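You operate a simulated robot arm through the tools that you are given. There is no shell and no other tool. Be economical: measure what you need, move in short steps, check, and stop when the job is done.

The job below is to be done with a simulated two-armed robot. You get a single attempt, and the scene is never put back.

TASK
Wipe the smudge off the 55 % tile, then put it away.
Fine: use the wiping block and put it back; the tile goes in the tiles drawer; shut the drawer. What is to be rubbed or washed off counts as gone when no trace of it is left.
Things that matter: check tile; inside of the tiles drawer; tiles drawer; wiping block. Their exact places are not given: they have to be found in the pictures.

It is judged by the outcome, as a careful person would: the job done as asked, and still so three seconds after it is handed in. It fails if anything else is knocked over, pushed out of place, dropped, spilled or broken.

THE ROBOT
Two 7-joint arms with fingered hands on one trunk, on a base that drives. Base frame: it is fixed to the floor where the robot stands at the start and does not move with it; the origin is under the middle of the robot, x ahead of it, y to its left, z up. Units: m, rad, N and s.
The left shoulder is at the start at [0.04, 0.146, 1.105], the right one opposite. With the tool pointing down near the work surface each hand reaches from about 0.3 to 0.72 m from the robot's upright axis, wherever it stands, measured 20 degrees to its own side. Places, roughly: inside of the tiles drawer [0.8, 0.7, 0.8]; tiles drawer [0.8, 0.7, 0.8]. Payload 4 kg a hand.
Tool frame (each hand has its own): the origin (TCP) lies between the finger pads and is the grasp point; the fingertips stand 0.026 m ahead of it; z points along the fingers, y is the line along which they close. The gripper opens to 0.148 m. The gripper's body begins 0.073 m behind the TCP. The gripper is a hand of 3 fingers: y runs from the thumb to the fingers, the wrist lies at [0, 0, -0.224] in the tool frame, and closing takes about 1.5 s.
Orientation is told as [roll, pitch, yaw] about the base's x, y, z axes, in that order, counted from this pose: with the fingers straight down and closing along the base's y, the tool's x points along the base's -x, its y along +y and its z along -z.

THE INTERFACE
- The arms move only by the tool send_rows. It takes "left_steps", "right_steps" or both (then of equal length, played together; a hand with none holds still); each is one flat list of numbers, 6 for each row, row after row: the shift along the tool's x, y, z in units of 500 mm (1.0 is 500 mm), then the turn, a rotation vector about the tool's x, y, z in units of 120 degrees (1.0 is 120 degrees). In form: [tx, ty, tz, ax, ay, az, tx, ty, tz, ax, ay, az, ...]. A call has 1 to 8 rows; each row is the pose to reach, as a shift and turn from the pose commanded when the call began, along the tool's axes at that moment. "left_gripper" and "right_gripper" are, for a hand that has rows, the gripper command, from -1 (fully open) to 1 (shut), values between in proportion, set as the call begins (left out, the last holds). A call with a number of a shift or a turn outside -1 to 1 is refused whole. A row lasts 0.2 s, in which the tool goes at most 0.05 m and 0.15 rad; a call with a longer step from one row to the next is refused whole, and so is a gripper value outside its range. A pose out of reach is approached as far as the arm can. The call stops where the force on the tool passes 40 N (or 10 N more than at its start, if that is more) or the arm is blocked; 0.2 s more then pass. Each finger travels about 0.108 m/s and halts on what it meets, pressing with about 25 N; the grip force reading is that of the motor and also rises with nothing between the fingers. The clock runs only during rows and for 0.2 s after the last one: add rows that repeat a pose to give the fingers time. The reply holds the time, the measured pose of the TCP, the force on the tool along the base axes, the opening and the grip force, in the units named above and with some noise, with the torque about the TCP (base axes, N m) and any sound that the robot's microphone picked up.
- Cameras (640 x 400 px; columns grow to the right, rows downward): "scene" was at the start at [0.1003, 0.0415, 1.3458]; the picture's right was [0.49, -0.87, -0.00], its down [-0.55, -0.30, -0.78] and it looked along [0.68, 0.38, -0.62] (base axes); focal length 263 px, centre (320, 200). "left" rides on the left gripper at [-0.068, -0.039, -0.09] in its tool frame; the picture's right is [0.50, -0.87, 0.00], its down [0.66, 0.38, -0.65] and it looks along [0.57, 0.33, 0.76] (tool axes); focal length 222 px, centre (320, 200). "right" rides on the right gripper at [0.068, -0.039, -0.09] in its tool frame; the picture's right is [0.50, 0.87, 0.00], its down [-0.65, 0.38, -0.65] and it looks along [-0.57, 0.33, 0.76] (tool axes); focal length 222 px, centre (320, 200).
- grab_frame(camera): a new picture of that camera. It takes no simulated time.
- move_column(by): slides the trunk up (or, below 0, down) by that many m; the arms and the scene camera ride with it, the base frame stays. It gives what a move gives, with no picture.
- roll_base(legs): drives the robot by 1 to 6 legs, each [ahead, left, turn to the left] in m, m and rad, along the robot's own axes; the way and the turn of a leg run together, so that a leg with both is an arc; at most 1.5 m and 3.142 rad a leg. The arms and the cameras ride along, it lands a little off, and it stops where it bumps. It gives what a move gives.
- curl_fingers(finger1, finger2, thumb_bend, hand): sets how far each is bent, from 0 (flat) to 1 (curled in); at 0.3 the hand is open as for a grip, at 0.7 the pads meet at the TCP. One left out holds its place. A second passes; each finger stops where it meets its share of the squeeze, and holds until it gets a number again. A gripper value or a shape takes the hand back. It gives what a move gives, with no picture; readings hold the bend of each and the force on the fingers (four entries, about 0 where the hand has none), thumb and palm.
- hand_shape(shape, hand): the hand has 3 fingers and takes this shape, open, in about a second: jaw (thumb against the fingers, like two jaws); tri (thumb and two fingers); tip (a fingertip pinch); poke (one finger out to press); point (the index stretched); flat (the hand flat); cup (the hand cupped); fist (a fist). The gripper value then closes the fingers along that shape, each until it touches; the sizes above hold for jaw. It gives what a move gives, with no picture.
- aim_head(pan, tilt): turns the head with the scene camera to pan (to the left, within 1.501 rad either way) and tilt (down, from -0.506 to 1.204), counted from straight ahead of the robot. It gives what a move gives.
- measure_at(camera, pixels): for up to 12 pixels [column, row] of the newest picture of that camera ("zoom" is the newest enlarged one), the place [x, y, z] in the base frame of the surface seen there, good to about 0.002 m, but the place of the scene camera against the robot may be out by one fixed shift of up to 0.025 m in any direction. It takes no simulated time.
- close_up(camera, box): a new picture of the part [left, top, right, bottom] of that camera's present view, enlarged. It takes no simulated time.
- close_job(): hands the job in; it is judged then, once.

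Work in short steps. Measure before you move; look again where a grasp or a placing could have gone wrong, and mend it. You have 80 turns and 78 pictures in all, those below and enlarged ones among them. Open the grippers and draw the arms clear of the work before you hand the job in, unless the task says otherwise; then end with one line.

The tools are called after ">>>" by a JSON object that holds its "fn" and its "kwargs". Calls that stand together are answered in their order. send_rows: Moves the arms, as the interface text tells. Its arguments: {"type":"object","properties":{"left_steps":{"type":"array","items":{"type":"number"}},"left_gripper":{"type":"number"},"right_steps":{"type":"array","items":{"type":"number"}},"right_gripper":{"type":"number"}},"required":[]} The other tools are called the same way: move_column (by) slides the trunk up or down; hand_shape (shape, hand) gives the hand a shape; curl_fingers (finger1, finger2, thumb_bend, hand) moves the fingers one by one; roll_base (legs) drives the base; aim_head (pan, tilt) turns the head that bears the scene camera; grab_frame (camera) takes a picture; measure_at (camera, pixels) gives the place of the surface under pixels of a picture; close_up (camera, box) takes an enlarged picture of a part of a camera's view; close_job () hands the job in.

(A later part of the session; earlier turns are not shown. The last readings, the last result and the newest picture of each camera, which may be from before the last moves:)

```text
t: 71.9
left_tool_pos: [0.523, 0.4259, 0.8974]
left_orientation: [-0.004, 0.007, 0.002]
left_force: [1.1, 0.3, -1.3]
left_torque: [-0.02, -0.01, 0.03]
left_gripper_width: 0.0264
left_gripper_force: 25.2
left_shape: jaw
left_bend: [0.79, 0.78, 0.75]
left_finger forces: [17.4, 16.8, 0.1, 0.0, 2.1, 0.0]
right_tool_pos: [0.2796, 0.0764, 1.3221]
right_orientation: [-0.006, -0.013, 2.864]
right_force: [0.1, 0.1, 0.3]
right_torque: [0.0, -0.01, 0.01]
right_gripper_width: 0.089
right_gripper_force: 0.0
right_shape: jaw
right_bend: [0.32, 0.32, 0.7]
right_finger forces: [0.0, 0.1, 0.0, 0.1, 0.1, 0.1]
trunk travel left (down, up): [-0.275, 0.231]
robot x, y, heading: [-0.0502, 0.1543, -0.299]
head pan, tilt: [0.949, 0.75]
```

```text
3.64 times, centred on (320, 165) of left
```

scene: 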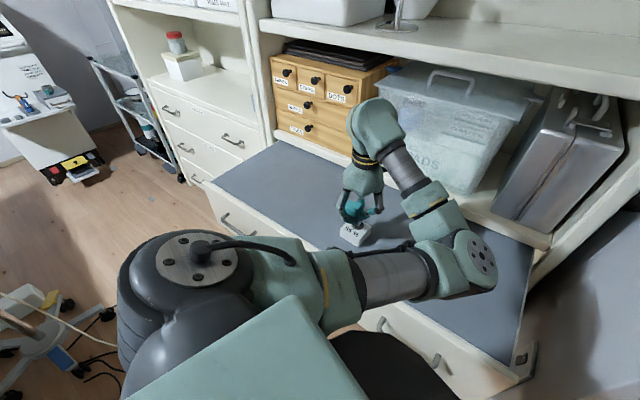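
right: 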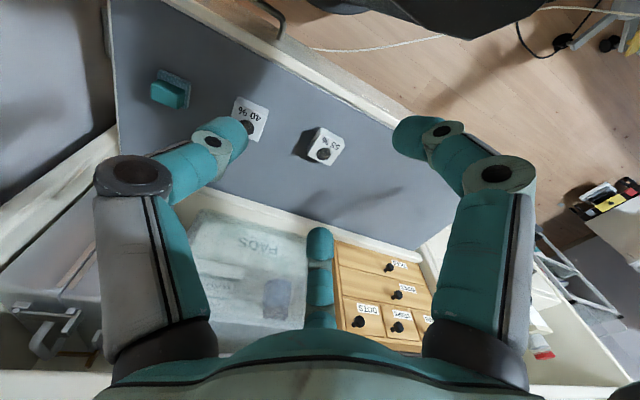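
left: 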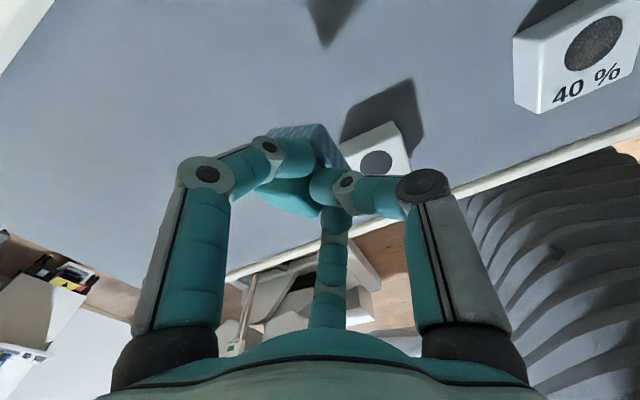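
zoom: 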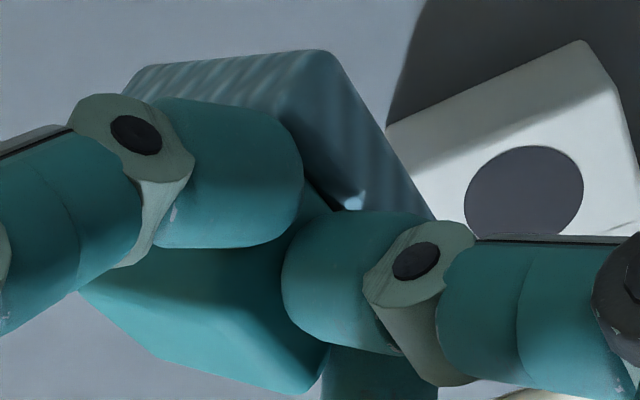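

The disc is now a clean grey. I move the hand clear (−x,+y) to see the rest of the tile.

>>> {"fn": "send_rows", "kwargs": {"left_steps": [0.04, 0.05, -0.04, 0, 0, 0, 0.08, 0.09, -0.06, 0, 0, 0, 0.12, 0.13, -0.06, 0, 0, 0, 0.16, 0.18, -0.06, 0, 0, 0, 0.18, 0.22, -0.06, 0, 0, 0]}}

>>> {"fn": "grab_frame", "kwargs": {"camera": "left"}}

```text
t: 73.1
left_tool_pos: [0.4319, 0.5353, 0.9256]
left_orientation: [-0.004, 0.006, 0.002]
left_force: [-0.3, 0.3, -0.9]
left_torque: [-0.01, -0.03, 0.06]
left_gripper_width: 0.0263
left_gripper_force: 25.1
left_shape: jaw
left_bend: [0.79, 0.78, 0.75]
left_finger forces: [17.4, 16.8, 0.0, 0.1, 2.1, 0.1]
right_tool_pos: [0.2807, 0.0757, 1.323]
right_orientation: [-0.009, -0.016, 2.863]
right_force: [0.0, 0.3, 0.2]
right_torque: [-0.02, 0.0, 0.01]
right_gripper_width: 0.0888
right_gripper_force: 0.1
right_shape: jaw
right_bend: [0.32, 0.32, 0.7]
right_finger forces: [0.1, 0.0, 0.1, 0.1, 0.0, 0.1]
trunk travel left (down, up): [-0.275, 0.231]
robot x, y, heading: [-0.0493, 0.1524, -0.303]
head pan, tilt: [0.949, 0.75]
```

```text
32 pictures are left
```

left: 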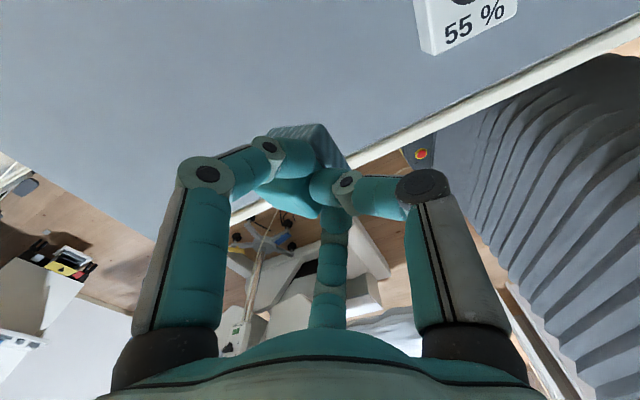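

Tile only partly visible at the top; I shift the hand −y by 0.05 and take a close-up.

>>> {"fn": "send_rows", "kwargs": {"left_steps": [0, -0.06, 0, 0, 0, 0, 0, -0.1, 0, 0, 0, 0]}}

>>> {"fn": "close_up", "kwargs": {"camera": "left", "box": [370, 0, 498, 90]}}

```text
t: 73.7
left_tool_pos: [0.4316, 0.4834, 0.9263]
left_orientation: [-0.004, 0.006, 0.004]
left_force: [0.3, -0.2, -1.3]
left_torque: [-0.03, -0.01, 0.0]
left_gripper_width: 0.026
left_gripper_force: 24.9
left_shape: jaw
left_bend: [0.79, 0.78, 0.75]
left_finger forces: [17.5, 16.8, 0.1, 0.1, 2.0, 0.0]
right_tool_pos: [0.2795, 0.0727, 1.3226]
right_orientation: [-0.01, -0.013, 2.865]
right_force: [-0.9, 1.1, 0.2]
right_torque: [0.0, -0.01, 0.05]
right_gripper_width: 0.0889
right_gripper_force: 0.1
right_shape: jaw
right_bend: [0.32, 0.32, 0.7]
right_finger forces: [0.1, 0.0, 0.0, 0.1, 0.0, 0.0]
trunk travel left (down, up): [-0.275, 0.231]
robot x, y, heading: [-0.0508, 0.154, -0.304]
head pan, tilt: [0.949, 0.75]
```

```text
4.44 times, centred on (434, 45) of left
```

zoom: 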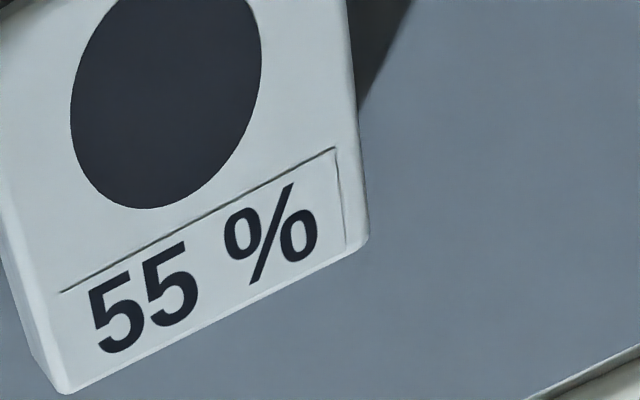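

The tile is perfectly clean. Now I take the block back: turn the base −0.55 and view the block in the hand.

>>> {"fn": "roll_base", "kwargs": {"legs": [[0, 0, -0.55]]}}

>>> {"fn": "send_rows", "kwargs": {"left_steps": [0.06, 0, 0, 0, 0, -0.066, 0.09, 0.0, 0, 0, 0, -0.132, 0.11, 0, 0, 0, 0, -0.198, 0.11, 0, 0, 0, 0, -0.264]}}

>>> {"fn": "close_up", "kwargs": {"camera": "scene", "box": [240, 130, 480, 280]}}

```text
t: 75.6
left_tool_pos: [0.5344, 0.1895, 0.9264]
left_orientation: [-0.004, 0.007, -0.535]
left_force: [0.7, -0.3, -0.7]
left_torque: [0.01, 0.0, 0.0]
left_gripper_width: 0.026
left_gripper_force: 24.6
left_shape: jaw
left_bend: [0.79, 0.78, 0.75]
left_finger forces: [17.4, 16.8, 0.0, 0.1, 1.9, 0.1]
right_tool_pos: [0.1948, -0.0849, 1.3221]
right_orientation: [-0.007, -0.016, 2.324]
right_force: [0.1, -1.0, 0.5]
right_torque: [0.02, 0.03, -0.01]
right_gripper_width: 0.0888
right_gripper_force: 0.0
right_shape: jaw
right_bend: [0.32, 0.32, 0.7]
right_finger forces: [0.0, 0.0, 0.1, 0.1, 0.0, 0.0]
trunk travel left (down, up): [-0.275, 0.231]
robot x, y, heading: [-0.0514, 0.1528, -0.836]
head pan, tilt: [0.949, 0.75]
```

```text
t: 76.6
left_tool_pos: [0.4869, 0.2173, 0.9264]
left_orientation: [0.0, 0.007, 0.019]
left_force: [0.4, -0.6, 0.3]
left_torque: [0.0, 0.02, -0.01]
left_gripper_width: 0.0262
left_gripper_force: 25.0
left_shape: jaw
left_bend: [0.79, 0.78, 0.75]
left_finger forces: [17.4, 16.9, 0.0, 0.0, 1.7, 0.0]
right_tool_pos: [0.1925, -0.0841, 1.3222]
right_orientation: [-0.007, -0.014, 2.325]
right_force: [0.2, 0.7, -0.2]
right_torque: [0.0, -0.02, 0.0]
right_gripper_width: 0.0888
right_gripper_force: 0.0
right_shape: jaw
right_bend: [0.32, 0.32, 0.7]
right_finger forces: [0.0, 0.0, 0.1, 0.0, 0.1, 0.0]
trunk travel left (down, up): [-0.275, 0.231]
robot x, y, heading: [-0.0492, 0.1538, -0.837]
head pan, tilt: [0.949, 0.75]
```

```text
2.67 times, centred on (360, 205) of scene
```

zoom: 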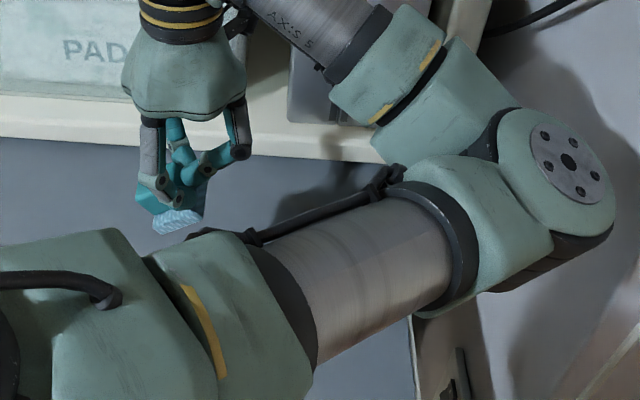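

The block is tilted about the x axis (handle towards +y). I zoom to quantify the tilt.

>>> {"fn": "close_up", "kwargs": {"camera": "scene", "box": [284, 186, 332, 222]}}

```text
11.11 times, centred on (308, 204) of scene
```

zoom: 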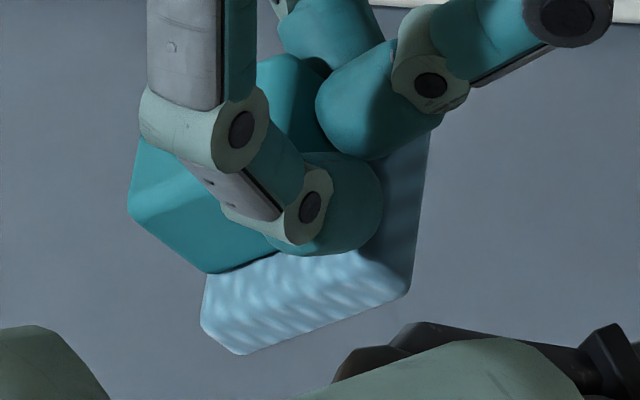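

>>> {"fn": "measure_at", "kwargs": {"camera": "zoom", "pixels": [[215, 275], [240, 345], [400, 295], [210, 320], [290, 265], [390, 270], [425, 150], [135, 205], [145, 145], [205, 265], [300, 310], [270, 255]]}}

```text
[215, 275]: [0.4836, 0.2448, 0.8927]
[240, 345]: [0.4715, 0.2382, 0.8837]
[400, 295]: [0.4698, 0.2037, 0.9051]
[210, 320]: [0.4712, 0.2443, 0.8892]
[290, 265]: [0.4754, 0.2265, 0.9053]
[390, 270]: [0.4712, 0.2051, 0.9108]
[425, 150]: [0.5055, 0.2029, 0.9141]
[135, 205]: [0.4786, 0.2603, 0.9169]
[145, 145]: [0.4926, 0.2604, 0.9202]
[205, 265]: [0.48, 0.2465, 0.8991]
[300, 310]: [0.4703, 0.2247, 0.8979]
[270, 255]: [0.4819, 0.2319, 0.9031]
```

The pad's lower edge is at +y, tilt ≈32°, and the two fingers form a pivot along x, so setting it down will lay it flat. I move over to y≈.072 first and then down to z 0.85.

>>> {"fn": "send_rows", "kwargs": {"left_steps": [0.005, -0.09, 0, 0, 0, 0, 0.01, -0.18, 0, 0, 0, 0, 0.015, -0.26, 0, 0, 0, 0, 0.015, -0.29, 0.04, 0, 0, 0, 0.015, -0.29, 0.11, 0, 0, 0, 0.015, -0.29, 0.152, 0, 0, 0]}}

>>> {"fn": "close_up", "kwargs": {"camera": "scene", "box": [280, 190, 440, 290]}}

>>> {"fn": "close_up", "kwargs": {"camera": "left", "box": [200, 60, 440, 260]}}

```text
t: 78.0
left_tool_pos: [0.4821, 0.0717, 0.8504]
left_orientation: [0.0, 0.007, 0.018]
left_force: [-0.2, -0.1, -0.7]
left_torque: [-0.01, -0.03, -0.04]
left_gripper_width: 0.0261
left_gripper_force: 25.4
left_shape: jaw
left_bend: [0.79, 0.78, 0.75]
left_finger forces: [17.2, 16.8, 0.1, 0.0, 1.9, 0.0]
right_tool_pos: [0.1945, -0.0843, 1.3225]
right_orientation: [-0.007, -0.013, 2.325]
right_force: [-1.3, -0.4, 0.3]
right_torque: [-0.01, 0.01, 0.02]
right_gripper_width: 0.0889
right_gripper_force: 0.1
right_shape: jaw
right_bend: [0.32, 0.32, 0.7]
right_finger forces: [0.0, 0.0, 0.0, 0.0, 0.0, 0.0]
trunk travel left (down, up): [-0.275, 0.231]
robot x, y, heading: [-0.0533, 0.1486, -0.836]
head pan, tilt: [0.949, 0.75]
```

```text
4.00 times, centred on (360, 240) of scene
```

zoom: 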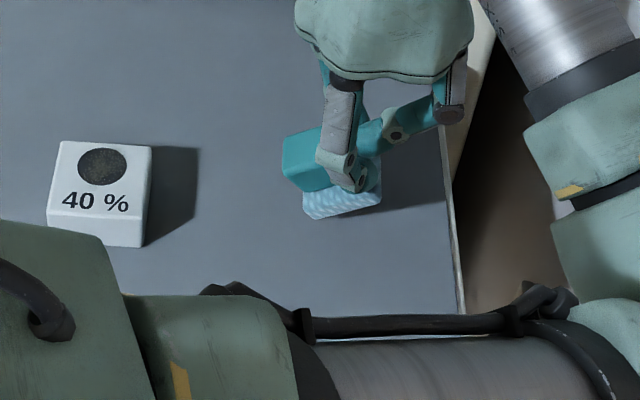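

```text
2.00 times, centred on (320, 160) of left
```

zoom: 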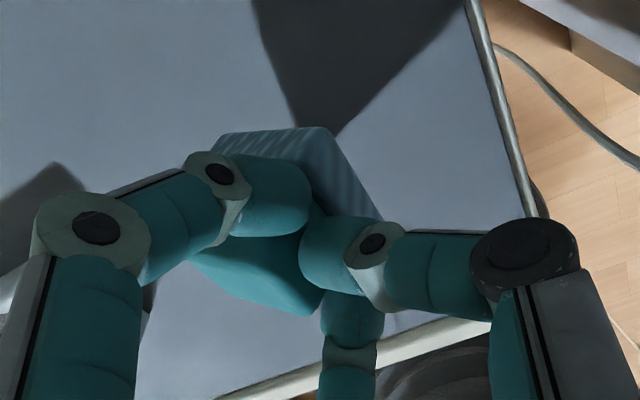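

I measure the pad's edges with the left camera for the true place.

>>> {"fn": "measure_at", "kwargs": {"camera": "zoom", "pixels": [[225, 145], [320, 132], [375, 215], [285, 145], [350, 180], [210, 265], [305, 310], [315, 290], [260, 280]]}}

```text
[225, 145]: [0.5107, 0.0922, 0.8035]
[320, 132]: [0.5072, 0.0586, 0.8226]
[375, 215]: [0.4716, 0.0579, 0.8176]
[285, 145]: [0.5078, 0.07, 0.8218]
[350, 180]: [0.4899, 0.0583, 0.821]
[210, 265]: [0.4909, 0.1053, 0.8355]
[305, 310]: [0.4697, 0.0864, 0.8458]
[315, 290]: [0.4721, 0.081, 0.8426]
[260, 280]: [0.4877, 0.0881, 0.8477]
```

Flat centre will be about hand y +.03, hand x +.004. I adjust slightly and lower slowly to lay the block flat.

>>> {"fn": "send_rows", "kwargs": {"left_steps": [0.012, -0.01, 0.01, 0, 0, 0, 0.012, -0.01, 0.04, 0, 0, 0, 0.012, -0.01, 0.052, 0, 0, 0, 0.012, -0.01, 0.064, 0, 0, 0, 0.012, -0.01, 0.076, 0, 0, 0, 0.012, -0.01, 0.084, 0, 0, 0]}}

>>> {"fn": "close_up", "kwargs": {"camera": "scene", "box": [320, 220, 400, 270]}}

```text
t: 79.4
left_tool_pos: [0.479, 0.0701, 0.8135]
left_orientation: [-0.005, -0.002, 0.027]
left_force: [0.0, 1.0, 1.4]
left_torque: [-0.01, -0.02, -0.03]
left_gripper_width: 0.0236
left_gripper_force: 25.0
left_shape: jaw
left_bend: [0.81, 0.8, 0.75]
left_finger forces: [0.0, 0.2, 0.0, 0.0, 0.0, 0.0]
left hand out of reach, approached as far as the arm can: row 1
right_tool_pos: [0.1936, -0.0851, 1.3229]
right_orientation: [-0.008, -0.015, 2.326]
right_force: [1.0, 0.0, 0.5]
right_torque: [0.01, 0.01, -0.02]
right_gripper_width: 0.0889
right_gripper_force: 0.0
right_shape: jaw
right_bend: [0.32, 0.32, 0.7]
right_finger forces: [0.1, 0.0, 0.0, 0.0, 0.0, 0.0]
trunk travel left (down, up): [-0.275, 0.231]
robot x, y, heading: [-0.051, 0.1508, -0.84]
head pan, tilt: [0.949, 0.75]
```

```text
8.00 times, centred on (360, 245) of scene
```

zoom: 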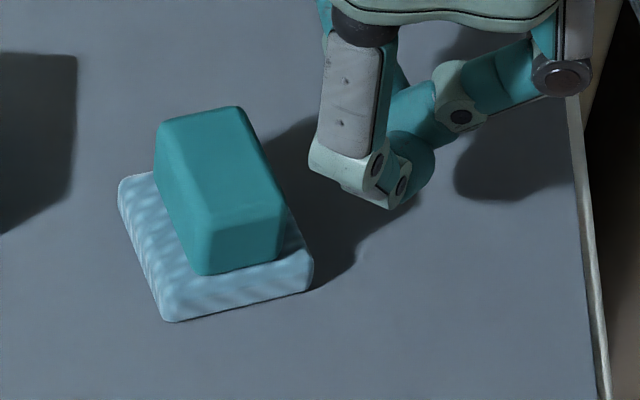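

The block slipped out and stands flat, upright. I measure where it is.

>>> {"fn": "measure_at", "kwargs": {"camera": "zoom", "pixels": [[165, 125], [240, 112], [278, 215], [205, 225], [125, 190], [168, 312], [305, 285], [220, 165]]}}

>>> {"fn": "grab_frame", "kwargs": {"camera": "left"}}

```text
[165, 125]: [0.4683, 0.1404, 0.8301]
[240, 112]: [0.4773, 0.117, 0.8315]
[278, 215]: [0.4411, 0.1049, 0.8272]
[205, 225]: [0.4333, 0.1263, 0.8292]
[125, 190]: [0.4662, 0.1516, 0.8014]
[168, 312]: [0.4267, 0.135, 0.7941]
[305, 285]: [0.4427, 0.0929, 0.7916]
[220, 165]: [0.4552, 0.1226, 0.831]
```

```text
25 pictures are left
```

left: 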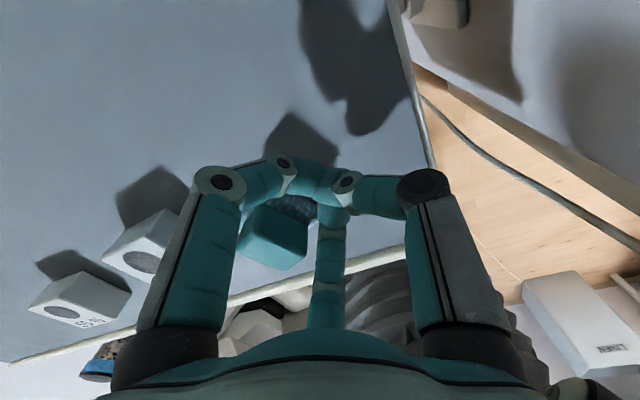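

The block also turned about its vertical axis. I measure it in the left camera, which is accurate.

>>> {"fn": "measure_at", "kwargs": {"camera": "left", "pixels": [[243, 243], [290, 266], [303, 250], [262, 208], [270, 235], [305, 222], [290, 225]]}}

```text
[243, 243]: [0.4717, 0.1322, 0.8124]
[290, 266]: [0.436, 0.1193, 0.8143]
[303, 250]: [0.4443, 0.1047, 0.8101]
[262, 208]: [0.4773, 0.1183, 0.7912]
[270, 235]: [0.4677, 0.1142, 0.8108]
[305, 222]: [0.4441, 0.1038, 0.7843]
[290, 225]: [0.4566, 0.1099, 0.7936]
```

Block centre (.458,.119), long axis at 20°; it should be at (.480,.097) with long axis along y. I lift, open, and turn to regrip it.

>>> {"fn": "send_rows", "kwargs": {"left_steps": [0, 0, -0.08, 0, 0, 0, 0, 0, -0.16, 0, 0, 0, 0, 0, -0.16, 0, 0, 0.07, 0, 0, -0.16, 0, 0, 0.14, 0, 0, -0.16, 0, 0, 0.21, 0, 0, -0.16, 0, 0, 0.28, 0, 0, -0.16, 0, 0, 0.35, 0, 0, -0.16, 0, 0, 0.42]}}

```text
t: 81.2
left_tool_pos: [0.4786, 0.0689, 0.8895]
left_orientation: [-0.007, 0.005, -0.864]
left_force: [0.2, -0.1, -1.1]
left_torque: [0.01, 0.01, -0.01]
left_gripper_width: 0.0238
left_gripper_force: 25.5
left_shape: jaw
left_bend: [0.81, 0.8, 0.75]
left_finger forces: [0.0, 0.1, 0.1, 0.0, 0.0, 0.0]
left hand out of reach, approached as far as the arm can: row 2, 3, 4, 5, 6, 7, 8
right_tool_pos: [0.1934, -0.0841, 1.3232]
right_orientation: [-0.005, -0.014, 2.325]
right_force: [-0.1, -0.1, 0.6]
right_torque: [-0.04, 0.01, 0.02]
right_gripper_width: 0.0889
right_gripper_force: 0.1
right_shape: jaw
right_bend: [0.32, 0.32, 0.7]
right_finger forces: [0.0, 0.0, 0.0, 0.0, 0.1, 0.0]
trunk travel left (down, up): [-0.275, 0.231]
robot x, y, heading: [-0.0465, 0.1542, -0.84]
head pan, tilt: [0.949, 0.75]
```

Finish the turn to yaw −1.22, centre over the block, and open.

>>> {"fn": "send_rows", "kwargs": {"left_steps": [0.034, 0.011, 0, 0, 0, 0.057, 0.068, 0.022, 0, 0, 0, 0.114, 0.102, 0.033, 0, 0, 0, 0.17, 0.102, 0.033, 0, 0, 0, 0.17, 0.102, 0.033, 0, 0, 0, 0.17], "left_gripper": -0.6}}

>>> {"fn": "grab_frame", "kwargs": {"camera": "left"}}

```text
t: 82.4
left_tool_pos: [0.4588, 0.1191, 0.8885]
left_orientation: [-0.008, 0.004, -1.221]
left_force: [0.7, -0.5, 0.1]
left_torque: [-0.01, 0.0, 0.03]
left_gripper_width: 0.1183
left_gripper_force: 0.1
left_shape: jaw
left_bend: [0.26, 0.26, 0.48]
left_finger forces: [0.1, 0.0, 0.0, 0.1, 0.0, 0.0]
right_tool_pos: [0.1935, -0.084, 1.3221]
right_orientation: [-0.008, -0.016, 2.323]
right_force: [0.5, -0.5, -0.6]
right_torque: [0.04, -0.01, 0.0]
right_gripper_width: 0.0887
right_gripper_force: 0.0
right_shape: jaw
right_bend: [0.32, 0.32, 0.7]
right_finger forces: [0.0, 0.0, 0.0, 0.1, 0.0, 0.1]
trunk travel left (down, up): [-0.275, 0.231]
robot x, y, heading: [-0.0494, 0.1531, -0.84]
head pan, tilt: [0.949, 0.75]
```

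```text
24 pictures are left
```

left: 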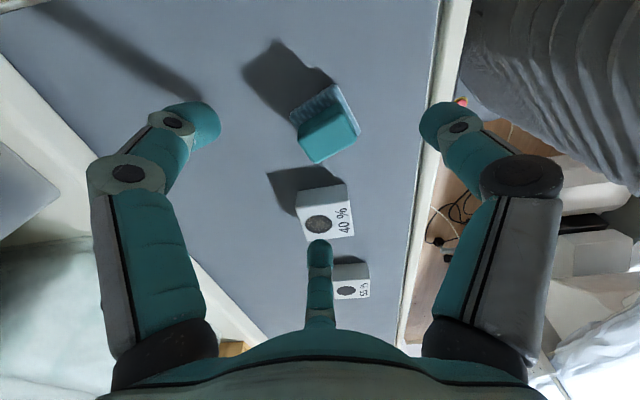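

The open finger would come near the 40 % tile, so I'll descend with the hand part-closed (0.25). First I check the block centre again.

>>> {"fn": "measure_at", "kwargs": {"camera": "left", "pixels": [[302, 140], [316, 160], [357, 133], [345, 106], [330, 135], [304, 128], [290, 115], [333, 85], [360, 120]]}}

>>> {"fn": "send_rows", "kwargs": {"left_steps": [0, 0, 0, 0.003, 0.003, 0, 0, 0, 0, 0.003, 0.003, 0, 0, 0, 0, 0.003, 0.003, 0, 0, 0, 0, 0.003, 0.003, 0, 0, 0, 0, 0.003, 0.003, 0], "left_gripper": 0.25}}

```text
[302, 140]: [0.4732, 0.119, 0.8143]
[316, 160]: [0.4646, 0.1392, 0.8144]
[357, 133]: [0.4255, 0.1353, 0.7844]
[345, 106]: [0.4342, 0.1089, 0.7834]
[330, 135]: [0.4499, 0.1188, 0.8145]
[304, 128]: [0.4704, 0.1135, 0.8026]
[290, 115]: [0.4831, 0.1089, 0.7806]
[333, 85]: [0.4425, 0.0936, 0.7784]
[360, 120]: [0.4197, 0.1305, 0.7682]
```

```text
t: 83.6
left_tool_pos: [0.4586, 0.12, 0.8884]
left_orientation: [-0.015, 0.009, -1.218]
left_force: [0.2, 0.3, -0.8]
left_torque: [0.01, 0.01, -0.03]
left_gripper_width: 0.0559
left_gripper_force: 0.1
left_shape: jaw
left_bend: [0.77, 0.77, 0.7]
left_finger forces: [0.0, 0.0, 0.0, 0.1, 0.1, 0.0]
right_tool_pos: [0.194, -0.085, 1.3227]
right_orientation: [-0.007, -0.014, 2.323]
right_force: [0.2, 0.5, -0.2]
right_torque: [0.0, 0.02, -0.03]
right_gripper_width: 0.089
right_gripper_force: 0.0
right_shape: jaw
right_bend: [0.32, 0.32, 0.7]
right_finger forces: [0.1, 0.1, 0.0, 0.0, 0.1, 0.0]
trunk travel left (down, up): [-0.275, 0.231]
robot x, y, heading: [-0.0486, 0.1506, -0.837]
head pan, tilt: [0.949, 0.75]
```

Centre is about (.455,.121). I descend to z≈0.811 and grip.

>>> {"fn": "send_rows", "kwargs": {"left_steps": [0.002, -0.005, 0.05, -0.006, -0.006, 0, 0.002, -0.005, 0.1, -0.006, -0.006, 0, 0.002, -0.005, 0.135, -0.006, -0.006, 0, 0.002, -0.005, 0.155, -0.006, -0.006, 0]}}

>>> {"fn": "send_rows", "kwargs": {"left_steps": [0, 0, 0, 0, 0, 0, 0, 0, 0, 0, 0, 0, 0, 0, 0, 0, 0, 0, 0, 0, 0, 0, 0, 0, 0, 0, 0, 0, 0, 0], "left_gripper": 1.0}}

>>> {"fn": "send_rows", "kwargs": {"left_steps": [0, 0, -0.02, 0, 0, 0, 0, 0, -0.05, 0, 0, 0]}}

>>> {"fn": "grab_frame", "kwargs": {"camera": "left"}}

```text
t: 84.6
left_tool_pos: [0.4548, 0.12, 0.8122]
left_orientation: [0.001, -0.005, -1.218]
left_force: [-0.5, 0.1, 0.9]
left_torque: [0.02, 0.03, -0.01]
left_gripper_width: 0.0555
left_gripper_force: 0.1
left_shape: jaw
left_bend: [0.77, 0.77, 0.7]
left_finger forces: [0.0, 0.0, 0.0, 0.1, 0.0, 0.0]
right_tool_pos: [0.1936, -0.0847, 1.3231]
right_orientation: [-0.007, -0.012, 2.324]
right_force: [-0.2, -0.4, -1.5]
right_torque: [0.02, 0.02, 0.02]
right_gripper_width: 0.0888
right_gripper_force: 0.2
right_shape: jaw
right_bend: [0.32, 0.32, 0.7]
right_finger forces: [0.1, 0.0, 0.0, 0.1, 0.1, 0.1]
trunk travel left (down, up): [-0.275, 0.231]
robot x, y, heading: [-0.0449, 0.151, -0.837]
head pan, tilt: [0.949, 0.75]
```

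```text
t: 85.8
left_tool_pos: [0.4544, 0.1192, 0.8128]
left_orientation: [0.001, -0.004, -1.217]
left_force: [0.3, 1.0, 0.4]
left_torque: [0.02, 0.0, 0.04]
left_gripper_width: 0.0293
left_gripper_force: 25.5
left_shape: jaw
left_bend: [0.76, 0.75, 0.7]
left_finger forces: [18.7, 20.7, 0.0, 0.0, 21.8, 0.0]
right_tool_pos: [0.1929, -0.0841, 1.3232]
right_orientation: [-0.007, -0.014, 2.325]
right_force: [0.1, -1.0, -0.5]
right_torque: [0.01, -0.01, 0.03]
right_gripper_width: 0.0888
right_gripper_force: 0.1
right_shape: jaw
right_bend: [0.32, 0.32, 0.7]
right_finger forces: [0.1, 0.1, 0.0, 0.1, 0.0, 0.0]
trunk travel left (down, up): [-0.275, 0.231]
robot x, y, heading: [-0.0499, 0.1534, -0.839]
head pan, tilt: [0.949, 0.75]
```

```text
t: 86.4
left_tool_pos: [0.453, 0.1183, 0.837]
left_orientation: [-0.002, -0.003, -1.22]
left_force: [-0.1, 0.0, -0.6]
left_torque: [0.04, -0.02, -0.01]
left_gripper_width: 0.0293
left_gripper_force: 24.8
left_shape: jaw
left_bend: [0.76, 0.75, 0.7]
left_finger forces: [18.7, 20.7, 0.0, 0.0, 21.7, 0.1]
right_tool_pos: [0.1925, -0.0842, 1.3227]
right_orientation: [-0.007, -0.012, 2.325]
right_force: [0.3, 0.1, -0.3]
right_torque: [-0.01, -0.02, 0.04]
right_gripper_width: 0.0887
right_gripper_force: 0.1
right_shape: jaw
right_bend: [0.32, 0.32, 0.7]
right_finger forces: [0.0, 0.0, 0.0, 0.0, 0.0, 0.1]
trunk travel left (down, up): [-0.275, 0.231]
robot x, y, heading: [-0.0494, 0.1491, -0.838]
head pan, tilt: [0.949, 0.75]
```

```text
23 pictures are left
```

left: 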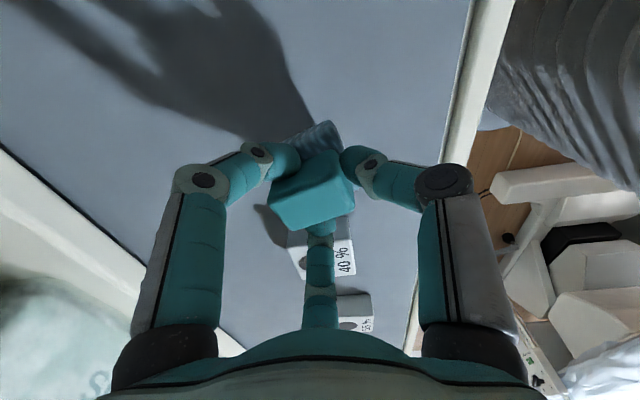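

Well held. I measure the handle top in the hand to compute the precise replacement.

>>> {"fn": "measure_at", "kwargs": {"camera": "left", "pixels": [[273, 196], [287, 226], [352, 208], [335, 170], [312, 200], [318, 160]]}}

```text
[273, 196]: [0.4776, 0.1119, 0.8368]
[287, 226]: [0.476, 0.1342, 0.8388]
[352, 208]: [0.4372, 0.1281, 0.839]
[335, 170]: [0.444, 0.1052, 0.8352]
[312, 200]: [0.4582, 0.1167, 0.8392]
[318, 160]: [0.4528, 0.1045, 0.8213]
```

The block's long axis is at 10°, centre offset (.006,.002). I turn the hand +80° in total and move to TCP (.4806,.091).

>>> {"fn": "send_rows", "kwargs": {"left_steps": [-0.01, 0.004, -0.03, 0, 0, -0.07, -0.02, 0.008, -0.06, 0, 0, -0.14, -0.03, 0.012, -0.06, 0, 0, -0.21, -0.04, 0.016, -0.06, 0, 0, -0.28, -0.05, 0.02, -0.06, 0, 0, -0.35, -0.06, 0.025, -0.06, 0, 0, -0.42, -0.07, 0.029, -0.06, 0, 0, -0.49, -0.07, 0.033, -0.06, 0, 0, -0.56]}}

>>> {"fn": "send_rows", "kwargs": {"left_steps": [0, 0, 0, 0, 0, -0.055, 0, 0, 0, 0, 0, -0.107, 0, 0, 0, 0, 0, -0.107]}}

```text
t: 88.2
left_tool_pos: [0.4829, 0.0922, 0.8662]
left_orientation: [-0.004, 0.0, -0.042]
left_force: [0.1, 0.1, -0.2]
left_torque: [-0.01, -0.01, -0.02]
left_gripper_width: 0.029
left_gripper_force: 25.2
left_shape: jaw
left_bend: [0.76, 0.75, 0.7]
left_finger forces: [18.6, 20.8, 0.0, 0.0, 21.7, 0.0]
right_tool_pos: [0.1935, -0.0844, 1.3223]
right_orientation: [-0.006, -0.014, 2.324]
right_force: [0.6, -0.8, 0.9]
right_torque: [0.02, 0.0, -0.02]
right_gripper_width: 0.0888
right_gripper_force: 0.0
right_shape: jaw
right_bend: [0.32, 0.32, 0.7]
right_finger forces: [0.0, 0.0, 0.1, 0.0, 0.0, 0.1]
trunk travel left (down, up): [-0.275, 0.231]
robot x, y, heading: [-0.0489, 0.1492, -0.837]
head pan, tilt: [0.949, 0.75]
```

```text
t: 89.0
left_tool_pos: [0.4817, 0.0923, 0.8669]
left_orientation: [-0.006, -0.002, 0.18]
left_force: [0.5, 0.2, -0.9]
left_torque: [0.01, -0.02, 0.01]
left_gripper_width: 0.0291
left_gripper_force: 24.9
left_shape: jaw
left_bend: [0.76, 0.75, 0.7]
left_finger forces: [18.7, 20.8, 0.1, 0.1, 21.7, 0.1]
right_tool_pos: [0.195, -0.0853, 1.3226]
right_orientation: [-0.007, -0.014, 2.322]
right_force: [0.6, 0.1, -0.1]
right_torque: [-0.02, 0.0, -0.02]
right_gripper_width: 0.0887
right_gripper_force: 0.1
right_shape: jaw
right_bend: [0.32, 0.32, 0.7]
right_finger forces: [0.0, 0.0, 0.0, 0.0, 0.0, 0.0]
trunk travel left (down, up): [-0.275, 0.231]
robot x, y, heading: [-0.0484, 0.1522, -0.841]
head pan, tilt: [0.949, 0.75]
```

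On target. I lower to z≈0.8125, release part-way, and rise.

>>> {"fn": "send_rows", "kwargs": {"left_steps": [0.002, -0.003, 0.05, 0, 0, 0, 0.002, -0.003, 0.085, 0, 0, 0, 0.002, -0.003, 0.1, 0, 0, 0, 0.002, -0.003, 0.108, 0, 0, 0, 0.002, -0.003, 0.108, 0, 0, 0]}}

>>> {"fn": "send_rows", "kwargs": {"left_steps": [0, 0, 0, 0, 0, 0, 0, 0, 0, 0, 0, 0, 0, 0, 0, 0, 0, 0, 0, 0, -0.06, 0, 0, 0, 0, 0, -0.14, 0, 0, 0, 0, 0, -0.2, 0, 0, 0], "left_gripper": 0.2}}

>>> {"fn": "grab_frame", "kwargs": {"camera": "left"}}

```text
t: 90.2
left_tool_pos: [0.4805, 0.0891, 0.8124]
left_orientation: [-0.004, 0.001, 0.177]
left_force: [-0.4, 0.3, 0.1]
left_torque: [-0.01, -0.01, 0.02]
left_gripper_width: 0.0291
left_gripper_force: 25.3
left_shape: jaw
left_bend: [0.76, 0.75, 0.7]
left_finger forces: [18.8, 20.9, 0.1, 0.0, 21.6, 0.0]
right_tool_pos: [0.1945, -0.0844, 1.3219]
right_orientation: [-0.007, -0.015, 2.324]
right_force: [0.4, -0.1, -0.2]
right_torque: [0.04, -0.03, -0.01]
right_gripper_width: 0.0887
right_gripper_force: 0.0
right_shape: jaw
right_bend: [0.32, 0.32, 0.7]
right_finger forces: [0.0, 0.1, 0.0, 0.1, 0.1, 0.1]
trunk travel left (down, up): [-0.275, 0.231]
robot x, y, heading: [-0.0493, 0.1496, -0.837]
head pan, tilt: [0.949, 0.75]
```

```text
t: 91.6
left_tool_pos: [0.4812, 0.0911, 0.9127]
left_orientation: [-0.003, 0.001, 0.178]
left_force: [-0.3, 1.2, -0.2]
left_torque: [0.01, 0.03, 0.0]
left_gripper_width: 0.059
left_gripper_force: 0.0
left_shape: jaw
left_bend: [0.77, 0.77, 0.7]
left_finger forces: [0.0, 0.1, 0.1, 0.0, 0.0, 0.0]
right_tool_pos: [0.1935, -0.0844, 1.3215]
right_orientation: [-0.007, -0.015, 2.324]
right_force: [0.0, 0.9, 0.8]
right_torque: [0.03, 0.0, 0.01]
right_gripper_width: 0.0886
right_gripper_force: 0.1
right_shape: jaw
right_bend: [0.32, 0.32, 0.7]
right_finger forces: [0.0, 0.0, 0.0, 0.0, 0.1, 0.1]
trunk travel left (down, up): [-0.275, 0.231]
robot x, y, heading: [-0.0481, 0.154, -0.846]
head pan, tilt: [0.949, 0.75]
```

```text
22 pictures are left
```

left: 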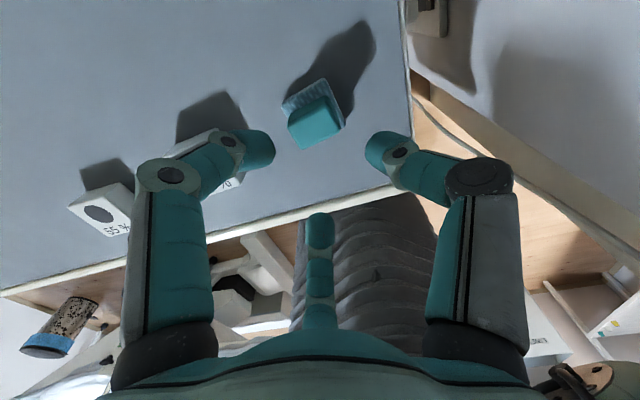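

>>> {"fn": "measure_at", "kwargs": {"camera": "left", "pixels": [[290, 125], [303, 147], [341, 125], [327, 105], [315, 125], [283, 103], [325, 80]]}}

```text
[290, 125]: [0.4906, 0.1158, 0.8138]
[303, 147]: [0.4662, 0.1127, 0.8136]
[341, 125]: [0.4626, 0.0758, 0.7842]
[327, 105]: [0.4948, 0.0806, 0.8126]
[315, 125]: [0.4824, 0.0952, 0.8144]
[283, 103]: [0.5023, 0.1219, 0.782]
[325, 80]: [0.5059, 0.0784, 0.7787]
```

The block is back at (.4815,.097), aligned within a few mm. Next, the drawer: I turn the base back to heading 0 and drive to about (0,.40).

>>> {"fn": "roll_base", "kwargs": {"legs": [[0, 0, 0.84], [0.05, 0.25, 0]]}}

>>> {"fn": "aim_head", "kwargs": {"pan": 0.35, "tilt": 0.6}}

>>> {"fn": "grab_frame", "kwargs": {"camera": "scene"}}

```text
t: 95.7
left_tool_pos: [0.3932, 0.7614, 0.9122]
left_orientation: [-0.003, 0.0, 1.027]
left_force: [0.1, -0.3, -0.2]
left_torque: [0.02, 0.0, 0.0]
left_gripper_width: 0.0587
left_gripper_force: 0.1
left_shape: jaw
left_bend: [0.77, 0.77, 0.7]
left_finger forces: [0.0, 0.0, 0.0, 0.0, 0.0, 0.0]
right_tool_pos: [0.335, 0.4294, 1.3217]
right_orientation: [-0.007, -0.014, -3.111]
right_force: [0.1, 0.4, 0.2]
right_torque: [0.01, -0.02, -0.02]
right_gripper_width: 0.0891
right_gripper_force: 0.1
right_shape: jaw
right_bend: [0.32, 0.32, 0.7]
right_finger forces: [0.0, 0.0, 0.0, 0.0, 0.1, 0.0]
trunk travel left (down, up): [-0.275, 0.231]
robot x, y, heading: [-0.0047, 0.403, 0.006]
head pan, tilt: [0.949, 0.75]
```

```text
t: 96.7
left_tool_pos: [0.3934, 0.7617, 0.9137]
left_orientation: [-0.002, 0.0, 1.026]
left_force: [0.6, 0.1, 0.1]
left_torque: [0.02, -0.01, -0.01]
left_gripper_width: 0.0589
left_gripper_force: 0.0
left_shape: jaw
left_bend: [0.77, 0.77, 0.7]
left_finger forces: [0.0, 0.0, 0.0, 0.0, 0.0, 0.1]
right_tool_pos: [0.3363, 0.4297, 1.3225]
right_orientation: [-0.011, -0.014, -3.11]
right_force: [-0.1, -0.7, 0.5]
right_torque: [-0.03, -0.01, -0.02]
right_gripper_width: 0.089
right_gripper_force: 0.0
right_shape: jaw
right_bend: [0.32, 0.32, 0.7]
right_finger forces: [0.0, 0.0, 0.0, 0.0, 0.0, 0.1]
trunk travel left (down, up): [-0.275, 0.231]
robot x, y, heading: [-0.002, 0.4048, 0.009]
head pan, tilt: [0.351, 0.6]
```

```text
21 pictures are left
```

scene: 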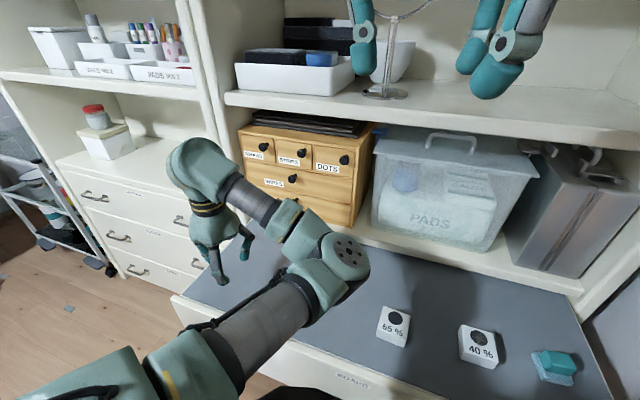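

Next I turn the left hand: first yaw to 0 while moving to (.42,.727,.97), then pitch it forward towards the drawer.

>>> {"fn": "send_rows", "kwargs": {"left_steps": [0.004, -0.012, -0.02, 0, 0, 0.07, 0.008, -0.024, -0.04, 0, 0, 0.14, 0.012, -0.036, -0.06, 0, 0, 0.21, 0.017, -0.048, -0.08, 0, 0, 0.28, 0.022, -0.06, -0.1, 0, 0, 0.35, 0.026, -0.07, -0.114, 0, 0, 0.42, 0.03, -0.081, -0.114, 0, 0, 0.49]}}

>>> {"fn": "send_rows", "kwargs": {"left_steps": [-0.04, 0, 0.015, 0, -0.069, 0, -0.08, 0, 0.03, 0, -0.138, 0, -0.12, 0, 0.045, 0, -0.207, 0, -0.16, 0, 0.06, 0, -0.276, 0, -0.2, 0, 0.075, 0, -0.345, 0, -0.24, 0, 0.09, 0, -0.414, 0, -0.28, 0, 0.105, 0, -0.483, 0, -0.32, 0, 0.12, 0, -0.549, 0]}}

>>> {"fn": "grab_frame", "kwargs": {"camera": "left"}}

```text
t: 98.2
left_tool_pos: [0.4229, 0.7439, 0.9693]
left_orientation: [-0.003, -0.002, -0.003]
left_force: [-0.9, 0.0, 0.0]
left_torque: [-0.03, -0.02, -0.01]
left_gripper_width: 0.0589
left_gripper_force: 0.0
left_shape: jaw
left_bend: [0.77, 0.77, 0.7]
left_finger forces: [0.0, 0.1, 0.0, 0.0, 0.1, 0.1]
left hand out of reach, approached as far as the arm can: row 4, 5, 6, 7
right_tool_pos: [0.3359, 0.4296, 1.3218]
right_orientation: [-0.009, -0.013, -3.11]
right_force: [0.0, 1.0, -0.4]
right_torque: [0.03, 0.0, 0.01]
right_gripper_width: 0.0886
right_gripper_force: 0.1
right_shape: jaw
right_bend: [0.32, 0.32, 0.7]
right_finger forces: [0.0, 0.1, 0.0, 0.0, 0.1, 0.0]
trunk travel left (down, up): [-0.275, 0.231]
robot x, y, heading: [-0.0028, 0.4036, 0.007]
head pan, tilt: [0.351, 0.6]
```

```text
t: 100.2
left_tool_pos: [0.5806, 0.7722, 0.9268]
left_orientation: [0.054, -1.175, -0.01]
left_force: [0.0, 0.4, 0.2]
left_torque: [-0.02, -0.02, -0.01]
left_gripper_width: 0.0591
left_gripper_force: 0.0
left_shape: jaw
left_bend: [0.77, 0.77, 0.7]
left_finger forces: [0.0, 0.1, 0.0, 0.0, 0.0, 0.0]
left hand out of reach, approached as far as the arm can: row 1
right_tool_pos: [0.3353, 0.4302, 1.3232]
right_orientation: [-0.01, -0.014, -3.111]
right_force: [-0.3, 0.0, 0.1]
right_torque: [-0.03, 0.01, 0.03]
right_gripper_width: 0.0887
right_gripper_force: 0.1
right_shape: jaw
right_bend: [0.32, 0.32, 0.7]
right_finger forces: [0.0, 0.0, 0.0, 0.0, 0.0, 0.1]
trunk travel left (down, up): [-0.275, 0.231]
robot x, y, heading: [-0.0055, 0.4042, 0.009]
head pan, tilt: [0.351, 0.6]
stopped in row 8 (left hand): the arm was blocked; the commanded pose is now the measured one
```

```text
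20 pictures are left
```

left: 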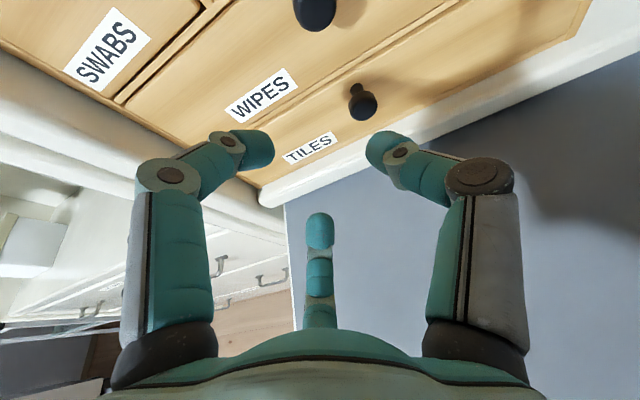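

Excellent view of the TILES knob at (364,105). I measure it and the drawer front.

>>> {"fn": "measure_at", "kwargs": {"camera": "left", "pixels": [[365, 105], [352, 100], [376, 108], [365, 116], [362, 96], [353, 86], [310, 147], [265, 183], [570, 35], [500, 80], [240, 165], [280, 190]]}}

```text
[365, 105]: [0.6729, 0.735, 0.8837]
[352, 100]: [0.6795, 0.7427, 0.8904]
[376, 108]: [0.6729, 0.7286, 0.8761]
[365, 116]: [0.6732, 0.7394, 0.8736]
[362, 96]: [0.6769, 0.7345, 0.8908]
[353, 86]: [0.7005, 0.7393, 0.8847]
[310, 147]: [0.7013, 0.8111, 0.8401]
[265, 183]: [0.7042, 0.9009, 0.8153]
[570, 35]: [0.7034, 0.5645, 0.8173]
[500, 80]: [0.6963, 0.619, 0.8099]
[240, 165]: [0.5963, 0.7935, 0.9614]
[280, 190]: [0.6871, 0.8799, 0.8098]
```

I check the WIPES knob just above, to avoid touching it with the upper finger.

>>> {"fn": "measure_at", "kwargs": {"camera": "left", "pixels": [[315, 8], [300, 10], [330, 12], [318, 25], [245, 145], [265, 140]]}}

```text
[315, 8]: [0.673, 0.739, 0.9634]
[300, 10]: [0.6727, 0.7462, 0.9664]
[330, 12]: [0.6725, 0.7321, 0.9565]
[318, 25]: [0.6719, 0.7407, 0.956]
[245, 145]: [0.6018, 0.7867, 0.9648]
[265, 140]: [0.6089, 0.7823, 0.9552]
```

WIPES knob bottom is at .954; the upper finger should pass below it. I line up first, then advance to TCP ≈(.664,.735,.878).

>>> {"fn": "send_rows", "kwargs": {"left_steps": [0.013, -0.045, 0, 0, 0, 0, 0.026, -0.085, 0, 0, 0, 0, 0.026, -0.085, 0.05, 0, 0, 0, 0.026, -0.085, 0.1, 0, 0, 0, 0.026, -0.085, 0.15, 0, 0, 0, 0.026, -0.085, 0.187, 0, 0, 0]}}

>>> {"fn": "grab_frame", "kwargs": {"camera": "left"}}

```text
t: 101.5
left_tool_pos: [0.6447, 0.7746, 0.8849]
left_orientation: [0.067, -1.18, -0.012]
left_force: [-19.2, -3.3, 6.7]
left_torque: [-0.25, -0.06, -0.92]
left_gripper_width: 0.0605
left_gripper_force: 0.1
left_shape: jaw
left_bend: [0.77, 0.77, 0.7]
left_finger forces: [0.0, 0.0, 0.0, 0.0, 20.8, 0.0]
left hand out of reach, approached as far as the arm can: row 1, 2, 3, 4, 5, 6
right_tool_pos: [0.3317, 0.4306, 1.3228]
right_orientation: [-0.008, -0.011, -3.108]
right_force: [-0.3, -0.8, 0.5]
right_torque: [0.01, 0.01, -0.01]
right_gripper_width: 0.0888
right_gripper_force: 0.0
right_shape: jaw
right_bend: [0.32, 0.32, 0.7]
right_finger forces: [0.1, 0.0, 0.1, 0.1, 0.1, 0.1]
trunk travel left (down, up): [-0.275, 0.231]
robot x, y, heading: [-0.0065, 0.4053, 0.01]
head pan, tilt: [0.351, 0.6]
stopped in row 6 (left hand): the force on the tool passed its limit at 58 N (the readings are from after the stop); the commanded pose is now the measured one
```

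```text
19 pictures are left
```

left: 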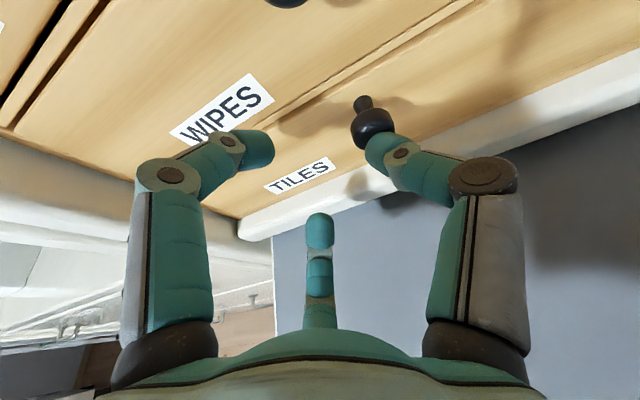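

The arm couldn't move right and the thumb met the knob. I back off and shift the base 0.045 m to the right instead.

>>> {"fn": "send_rows", "kwargs": {"left_steps": [0, 0, -0.06, 0, 0, 0, 0, 0, -0.12, 0, 0, 0]}}

>>> {"fn": "roll_base", "kwargs": {"legs": [[0, -0.05, 0]]}}

>>> {"fn": "grab_frame", "kwargs": {"camera": "left"}}

```text
t: 102.1
left_tool_pos: [0.5919, 0.7862, 0.9175]
left_orientation: [0.089, -1.193, -0.01]
left_force: [-1.2, -0.4, 0.7]
left_torque: [0.01, -0.01, -0.01]
left_gripper_width: 0.0591
left_gripper_force: 0.0
left_shape: jaw
left_bend: [0.77, 0.77, 0.7]
left_finger forces: [0.1, 0.0, 0.0, 0.0, 0.1, 0.1]
right_tool_pos: [0.3343, 0.4307, 1.3216]
right_orientation: [-0.007, -0.014, -3.109]
right_force: [0.8, 0.1, 0.4]
right_torque: [0.02, -0.02, 0.0]
right_gripper_width: 0.0888
right_gripper_force: 0.2
right_shape: jaw
right_bend: [0.32, 0.32, 0.7]
right_finger forces: [0.0, 0.0, 0.0, 0.0, 0.0, 0.0]
trunk travel left (down, up): [-0.275, 0.231]
robot x, y, heading: [-0.0021, 0.4041, 0.012]
head pan, tilt: [0.351, 0.6]
```

```text
t: 103.0
left_tool_pos: [0.5929, 0.7392, 0.9143]
left_orientation: [0.096, -1.189, -0.018]
left_force: [0.4, -0.1, 0.1]
left_torque: [0.02, 0.03, -0.01]
left_gripper_width: 0.0593
left_gripper_force: 0.0
left_shape: jaw
left_bend: [0.77, 0.77, 0.7]
left_finger forces: [0.1, 0.0, 0.0, 0.1, 0.1, 0.0]
right_tool_pos: [0.3364, 0.3844, 1.3218]
right_orientation: [-0.005, -0.015, -3.108]
right_force: [-0.4, -0.5, 0.2]
right_torque: [-0.02, -0.01, 0.0]
right_gripper_width: 0.0888
right_gripper_force: 0.0
right_shape: jaw
right_bend: [0.32, 0.32, 0.7]
right_finger forces: [0.0, 0.1, 0.0, 0.1, 0.1, 0.1]
trunk travel left (down, up): [-0.275, 0.231]
robot x, y, heading: [-0.0037, 0.3586, 0.01]
head pan, tilt: [0.351, 0.6]
```

```text
18 pictures are left
```

left: 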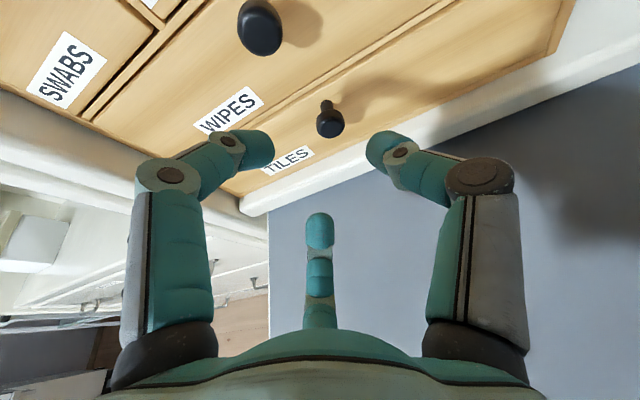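

Aligned better. I shift the base another 0.015 right and advance along the tool axis.

>>> {"fn": "roll_base", "kwargs": {"legs": [[0, -0.016, 0]]}}

>>> {"fn": "send_rows", "kwargs": {"left_steps": [0.003, 0, 0.04, 0, 0, 0, 0.006, 0, 0.08, 0, 0, 0, 0.009, 0, 0.12, 0, 0, 0, 0.012, 0, 0.145, 0, 0, 0]}}

>>> {"fn": "grab_frame", "kwargs": {"camera": "left"}}

```text
t: 103.8
left_tool_pos: [0.5915, 0.725, 0.9159]
left_orientation: [0.103, -1.19, -0.02]
left_force: [-0.6, 0.3, -0.8]
left_torque: [0.0, -0.03, 0.0]
left_gripper_width: 0.0592
left_gripper_force: 0.0
left_shape: jaw
left_bend: [0.77, 0.77, 0.7]
left_finger forces: [0.1, 0.0, 0.0, 0.1, 0.0, 0.1]
right_tool_pos: [0.3377, 0.369, 1.3226]
right_orientation: [-0.006, -0.015, -3.109]
right_force: [0.0, 1.0, 0.5]
right_torque: [-0.03, 0.01, 0.02]
right_gripper_width: 0.0888
right_gripper_force: 0.1
right_shape: jaw
right_bend: [0.32, 0.32, 0.7]
right_finger forces: [0.0, 0.0, 0.1, 0.0, 0.0, 0.0]
trunk travel left (down, up): [-0.275, 0.231]
robot x, y, heading: [-0.0029, 0.3365, 0.014]
head pan, tilt: [0.351, 0.6]
```

```text
t: 104.8
left_tool_pos: [0.6566, 0.7288, 0.8836]
left_orientation: [0.108, -1.192, -0.023]
left_force: [1.3, -0.8, 0.6]
left_torque: [-0.05, 0.0, -0.03]
left_gripper_width: 0.0593
left_gripper_force: 0.1
left_shape: jaw
left_bend: [0.77, 0.77, 0.7]
left_finger forces: [0.0, 0.1, 0.0, 0.0, 0.0, 0.1]
right_tool_pos: [0.3364, 0.3668, 1.3216]
right_orientation: [-0.008, -0.016, -3.108]
right_force: [0.1, -1.0, -0.1]
right_torque: [-0.01, -0.03, -0.03]
right_gripper_width: 0.0888
right_gripper_force: 0.1
right_shape: jaw
right_bend: [0.32, 0.32, 0.7]
right_finger forces: [0.0, 0.1, 0.1, 0.0, 0.1, 0.1]
trunk travel left (down, up): [-0.275, 0.231]
robot x, y, heading: [-0.0038, 0.3395, 0.014]
head pan, tilt: [0.351, 0.6]
```

```text
17 pictures are left
```

left: 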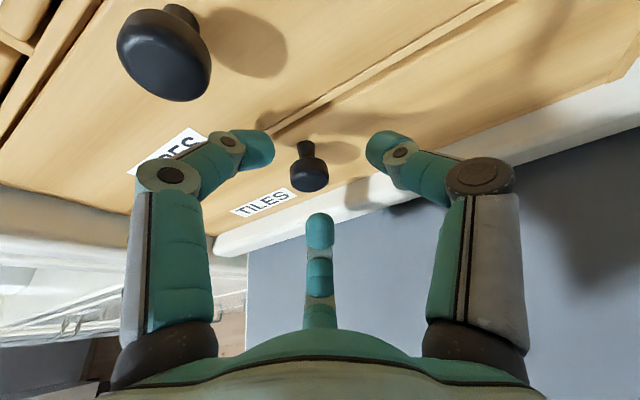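

The knob head (309,172) sits among the digits. I advance 12 mm more and close.

>>> {"fn": "send_rows", "kwargs": {"left_steps": [0, 0.006, 0.012, 0, 0, 0, 0, 0.01, 0.024, 0, 0, 0]}}

>>> {"fn": "send_rows", "kwargs": {"left_steps": [0, 0, 0, 0, 0, 0, 0, 0, 0, 0, 0, 0, 0, 0, 0, 0, 0, 0, 0, 0, 0, 0, 0, 0, 0, 0, 0, 0, 0, 0, 0, 0, 0, 0, 0, 0], "left_gripper": 1.0}}

>>> {"fn": "grab_frame", "kwargs": {"camera": "left"}}

```text
t: 105.4
left_tool_pos: [0.666, 0.736, 0.8802]
left_orientation: [0.107, -1.19, -0.023]
left_force: [-0.4, -0.3, 0.2]
left_torque: [-0.01, 0.01, 0.03]
left_gripper_width: 0.0589
left_gripper_force: 0.0
left_shape: jaw
left_bend: [0.78, 0.77, 0.7]
left_finger forces: [1.0, 0.1, 0.0, 0.0, 0.1, 0.0]
right_tool_pos: [0.3353, 0.3669, 1.3219]
right_orientation: [-0.007, -0.015, -3.11]
right_force: [-0.7, 0.3, 0.7]
right_torque: [0.0, -0.01, -0.01]
right_gripper_width: 0.0887
right_gripper_force: 0.1
right_shape: jaw
right_bend: [0.32, 0.32, 0.7]
right_finger forces: [0.0, 0.1, 0.0, 0.0, 0.0, 0.1]
trunk travel left (down, up): [-0.275, 0.231]
robot x, y, heading: [-0.0037, 0.3399, 0.012]
head pan, tilt: [0.351, 0.6]
```

```text
t: 106.8
left_tool_pos: [0.6686, 0.7355, 0.8784]
left_orientation: [0.104, -1.184, -0.024]
left_force: [-0.2, -4.5, -11.0]
left_torque: [-0.03, 0.31, -0.02]
left_gripper_width: 0.0141
left_gripper_force: 25.0
left_shape: jaw
left_bend: [0.79, 0.71, 0.7]
left_finger forces: [16.0, 24.9, 0.0, 0.0, 23.6, 0.0]
right_tool_pos: [0.3383, 0.3648, 1.3204]
right_orientation: [-0.007, -0.016, -3.108]
right_force: [0.0, 0.1, -0.8]
right_torque: [0.01, 0.0, -0.03]
right_gripper_width: 0.0885
right_gripper_force: 0.0
right_shape: jaw
right_bend: [0.32, 0.32, 0.7]
right_finger forces: [0.0, 0.1, 0.0, 0.0, 0.1, 0.2]
trunk travel left (down, up): [-0.275, 0.231]
robot x, y, heading: [-0.0029, 0.3414, 0.009]
head pan, tilt: [0.351, 0.6]
```

```text
16 pictures are left
```

left: 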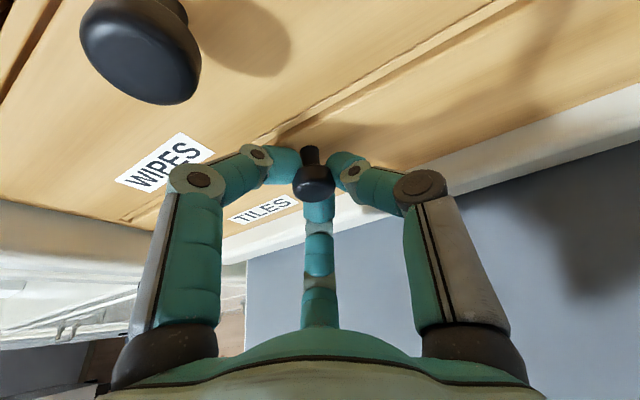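

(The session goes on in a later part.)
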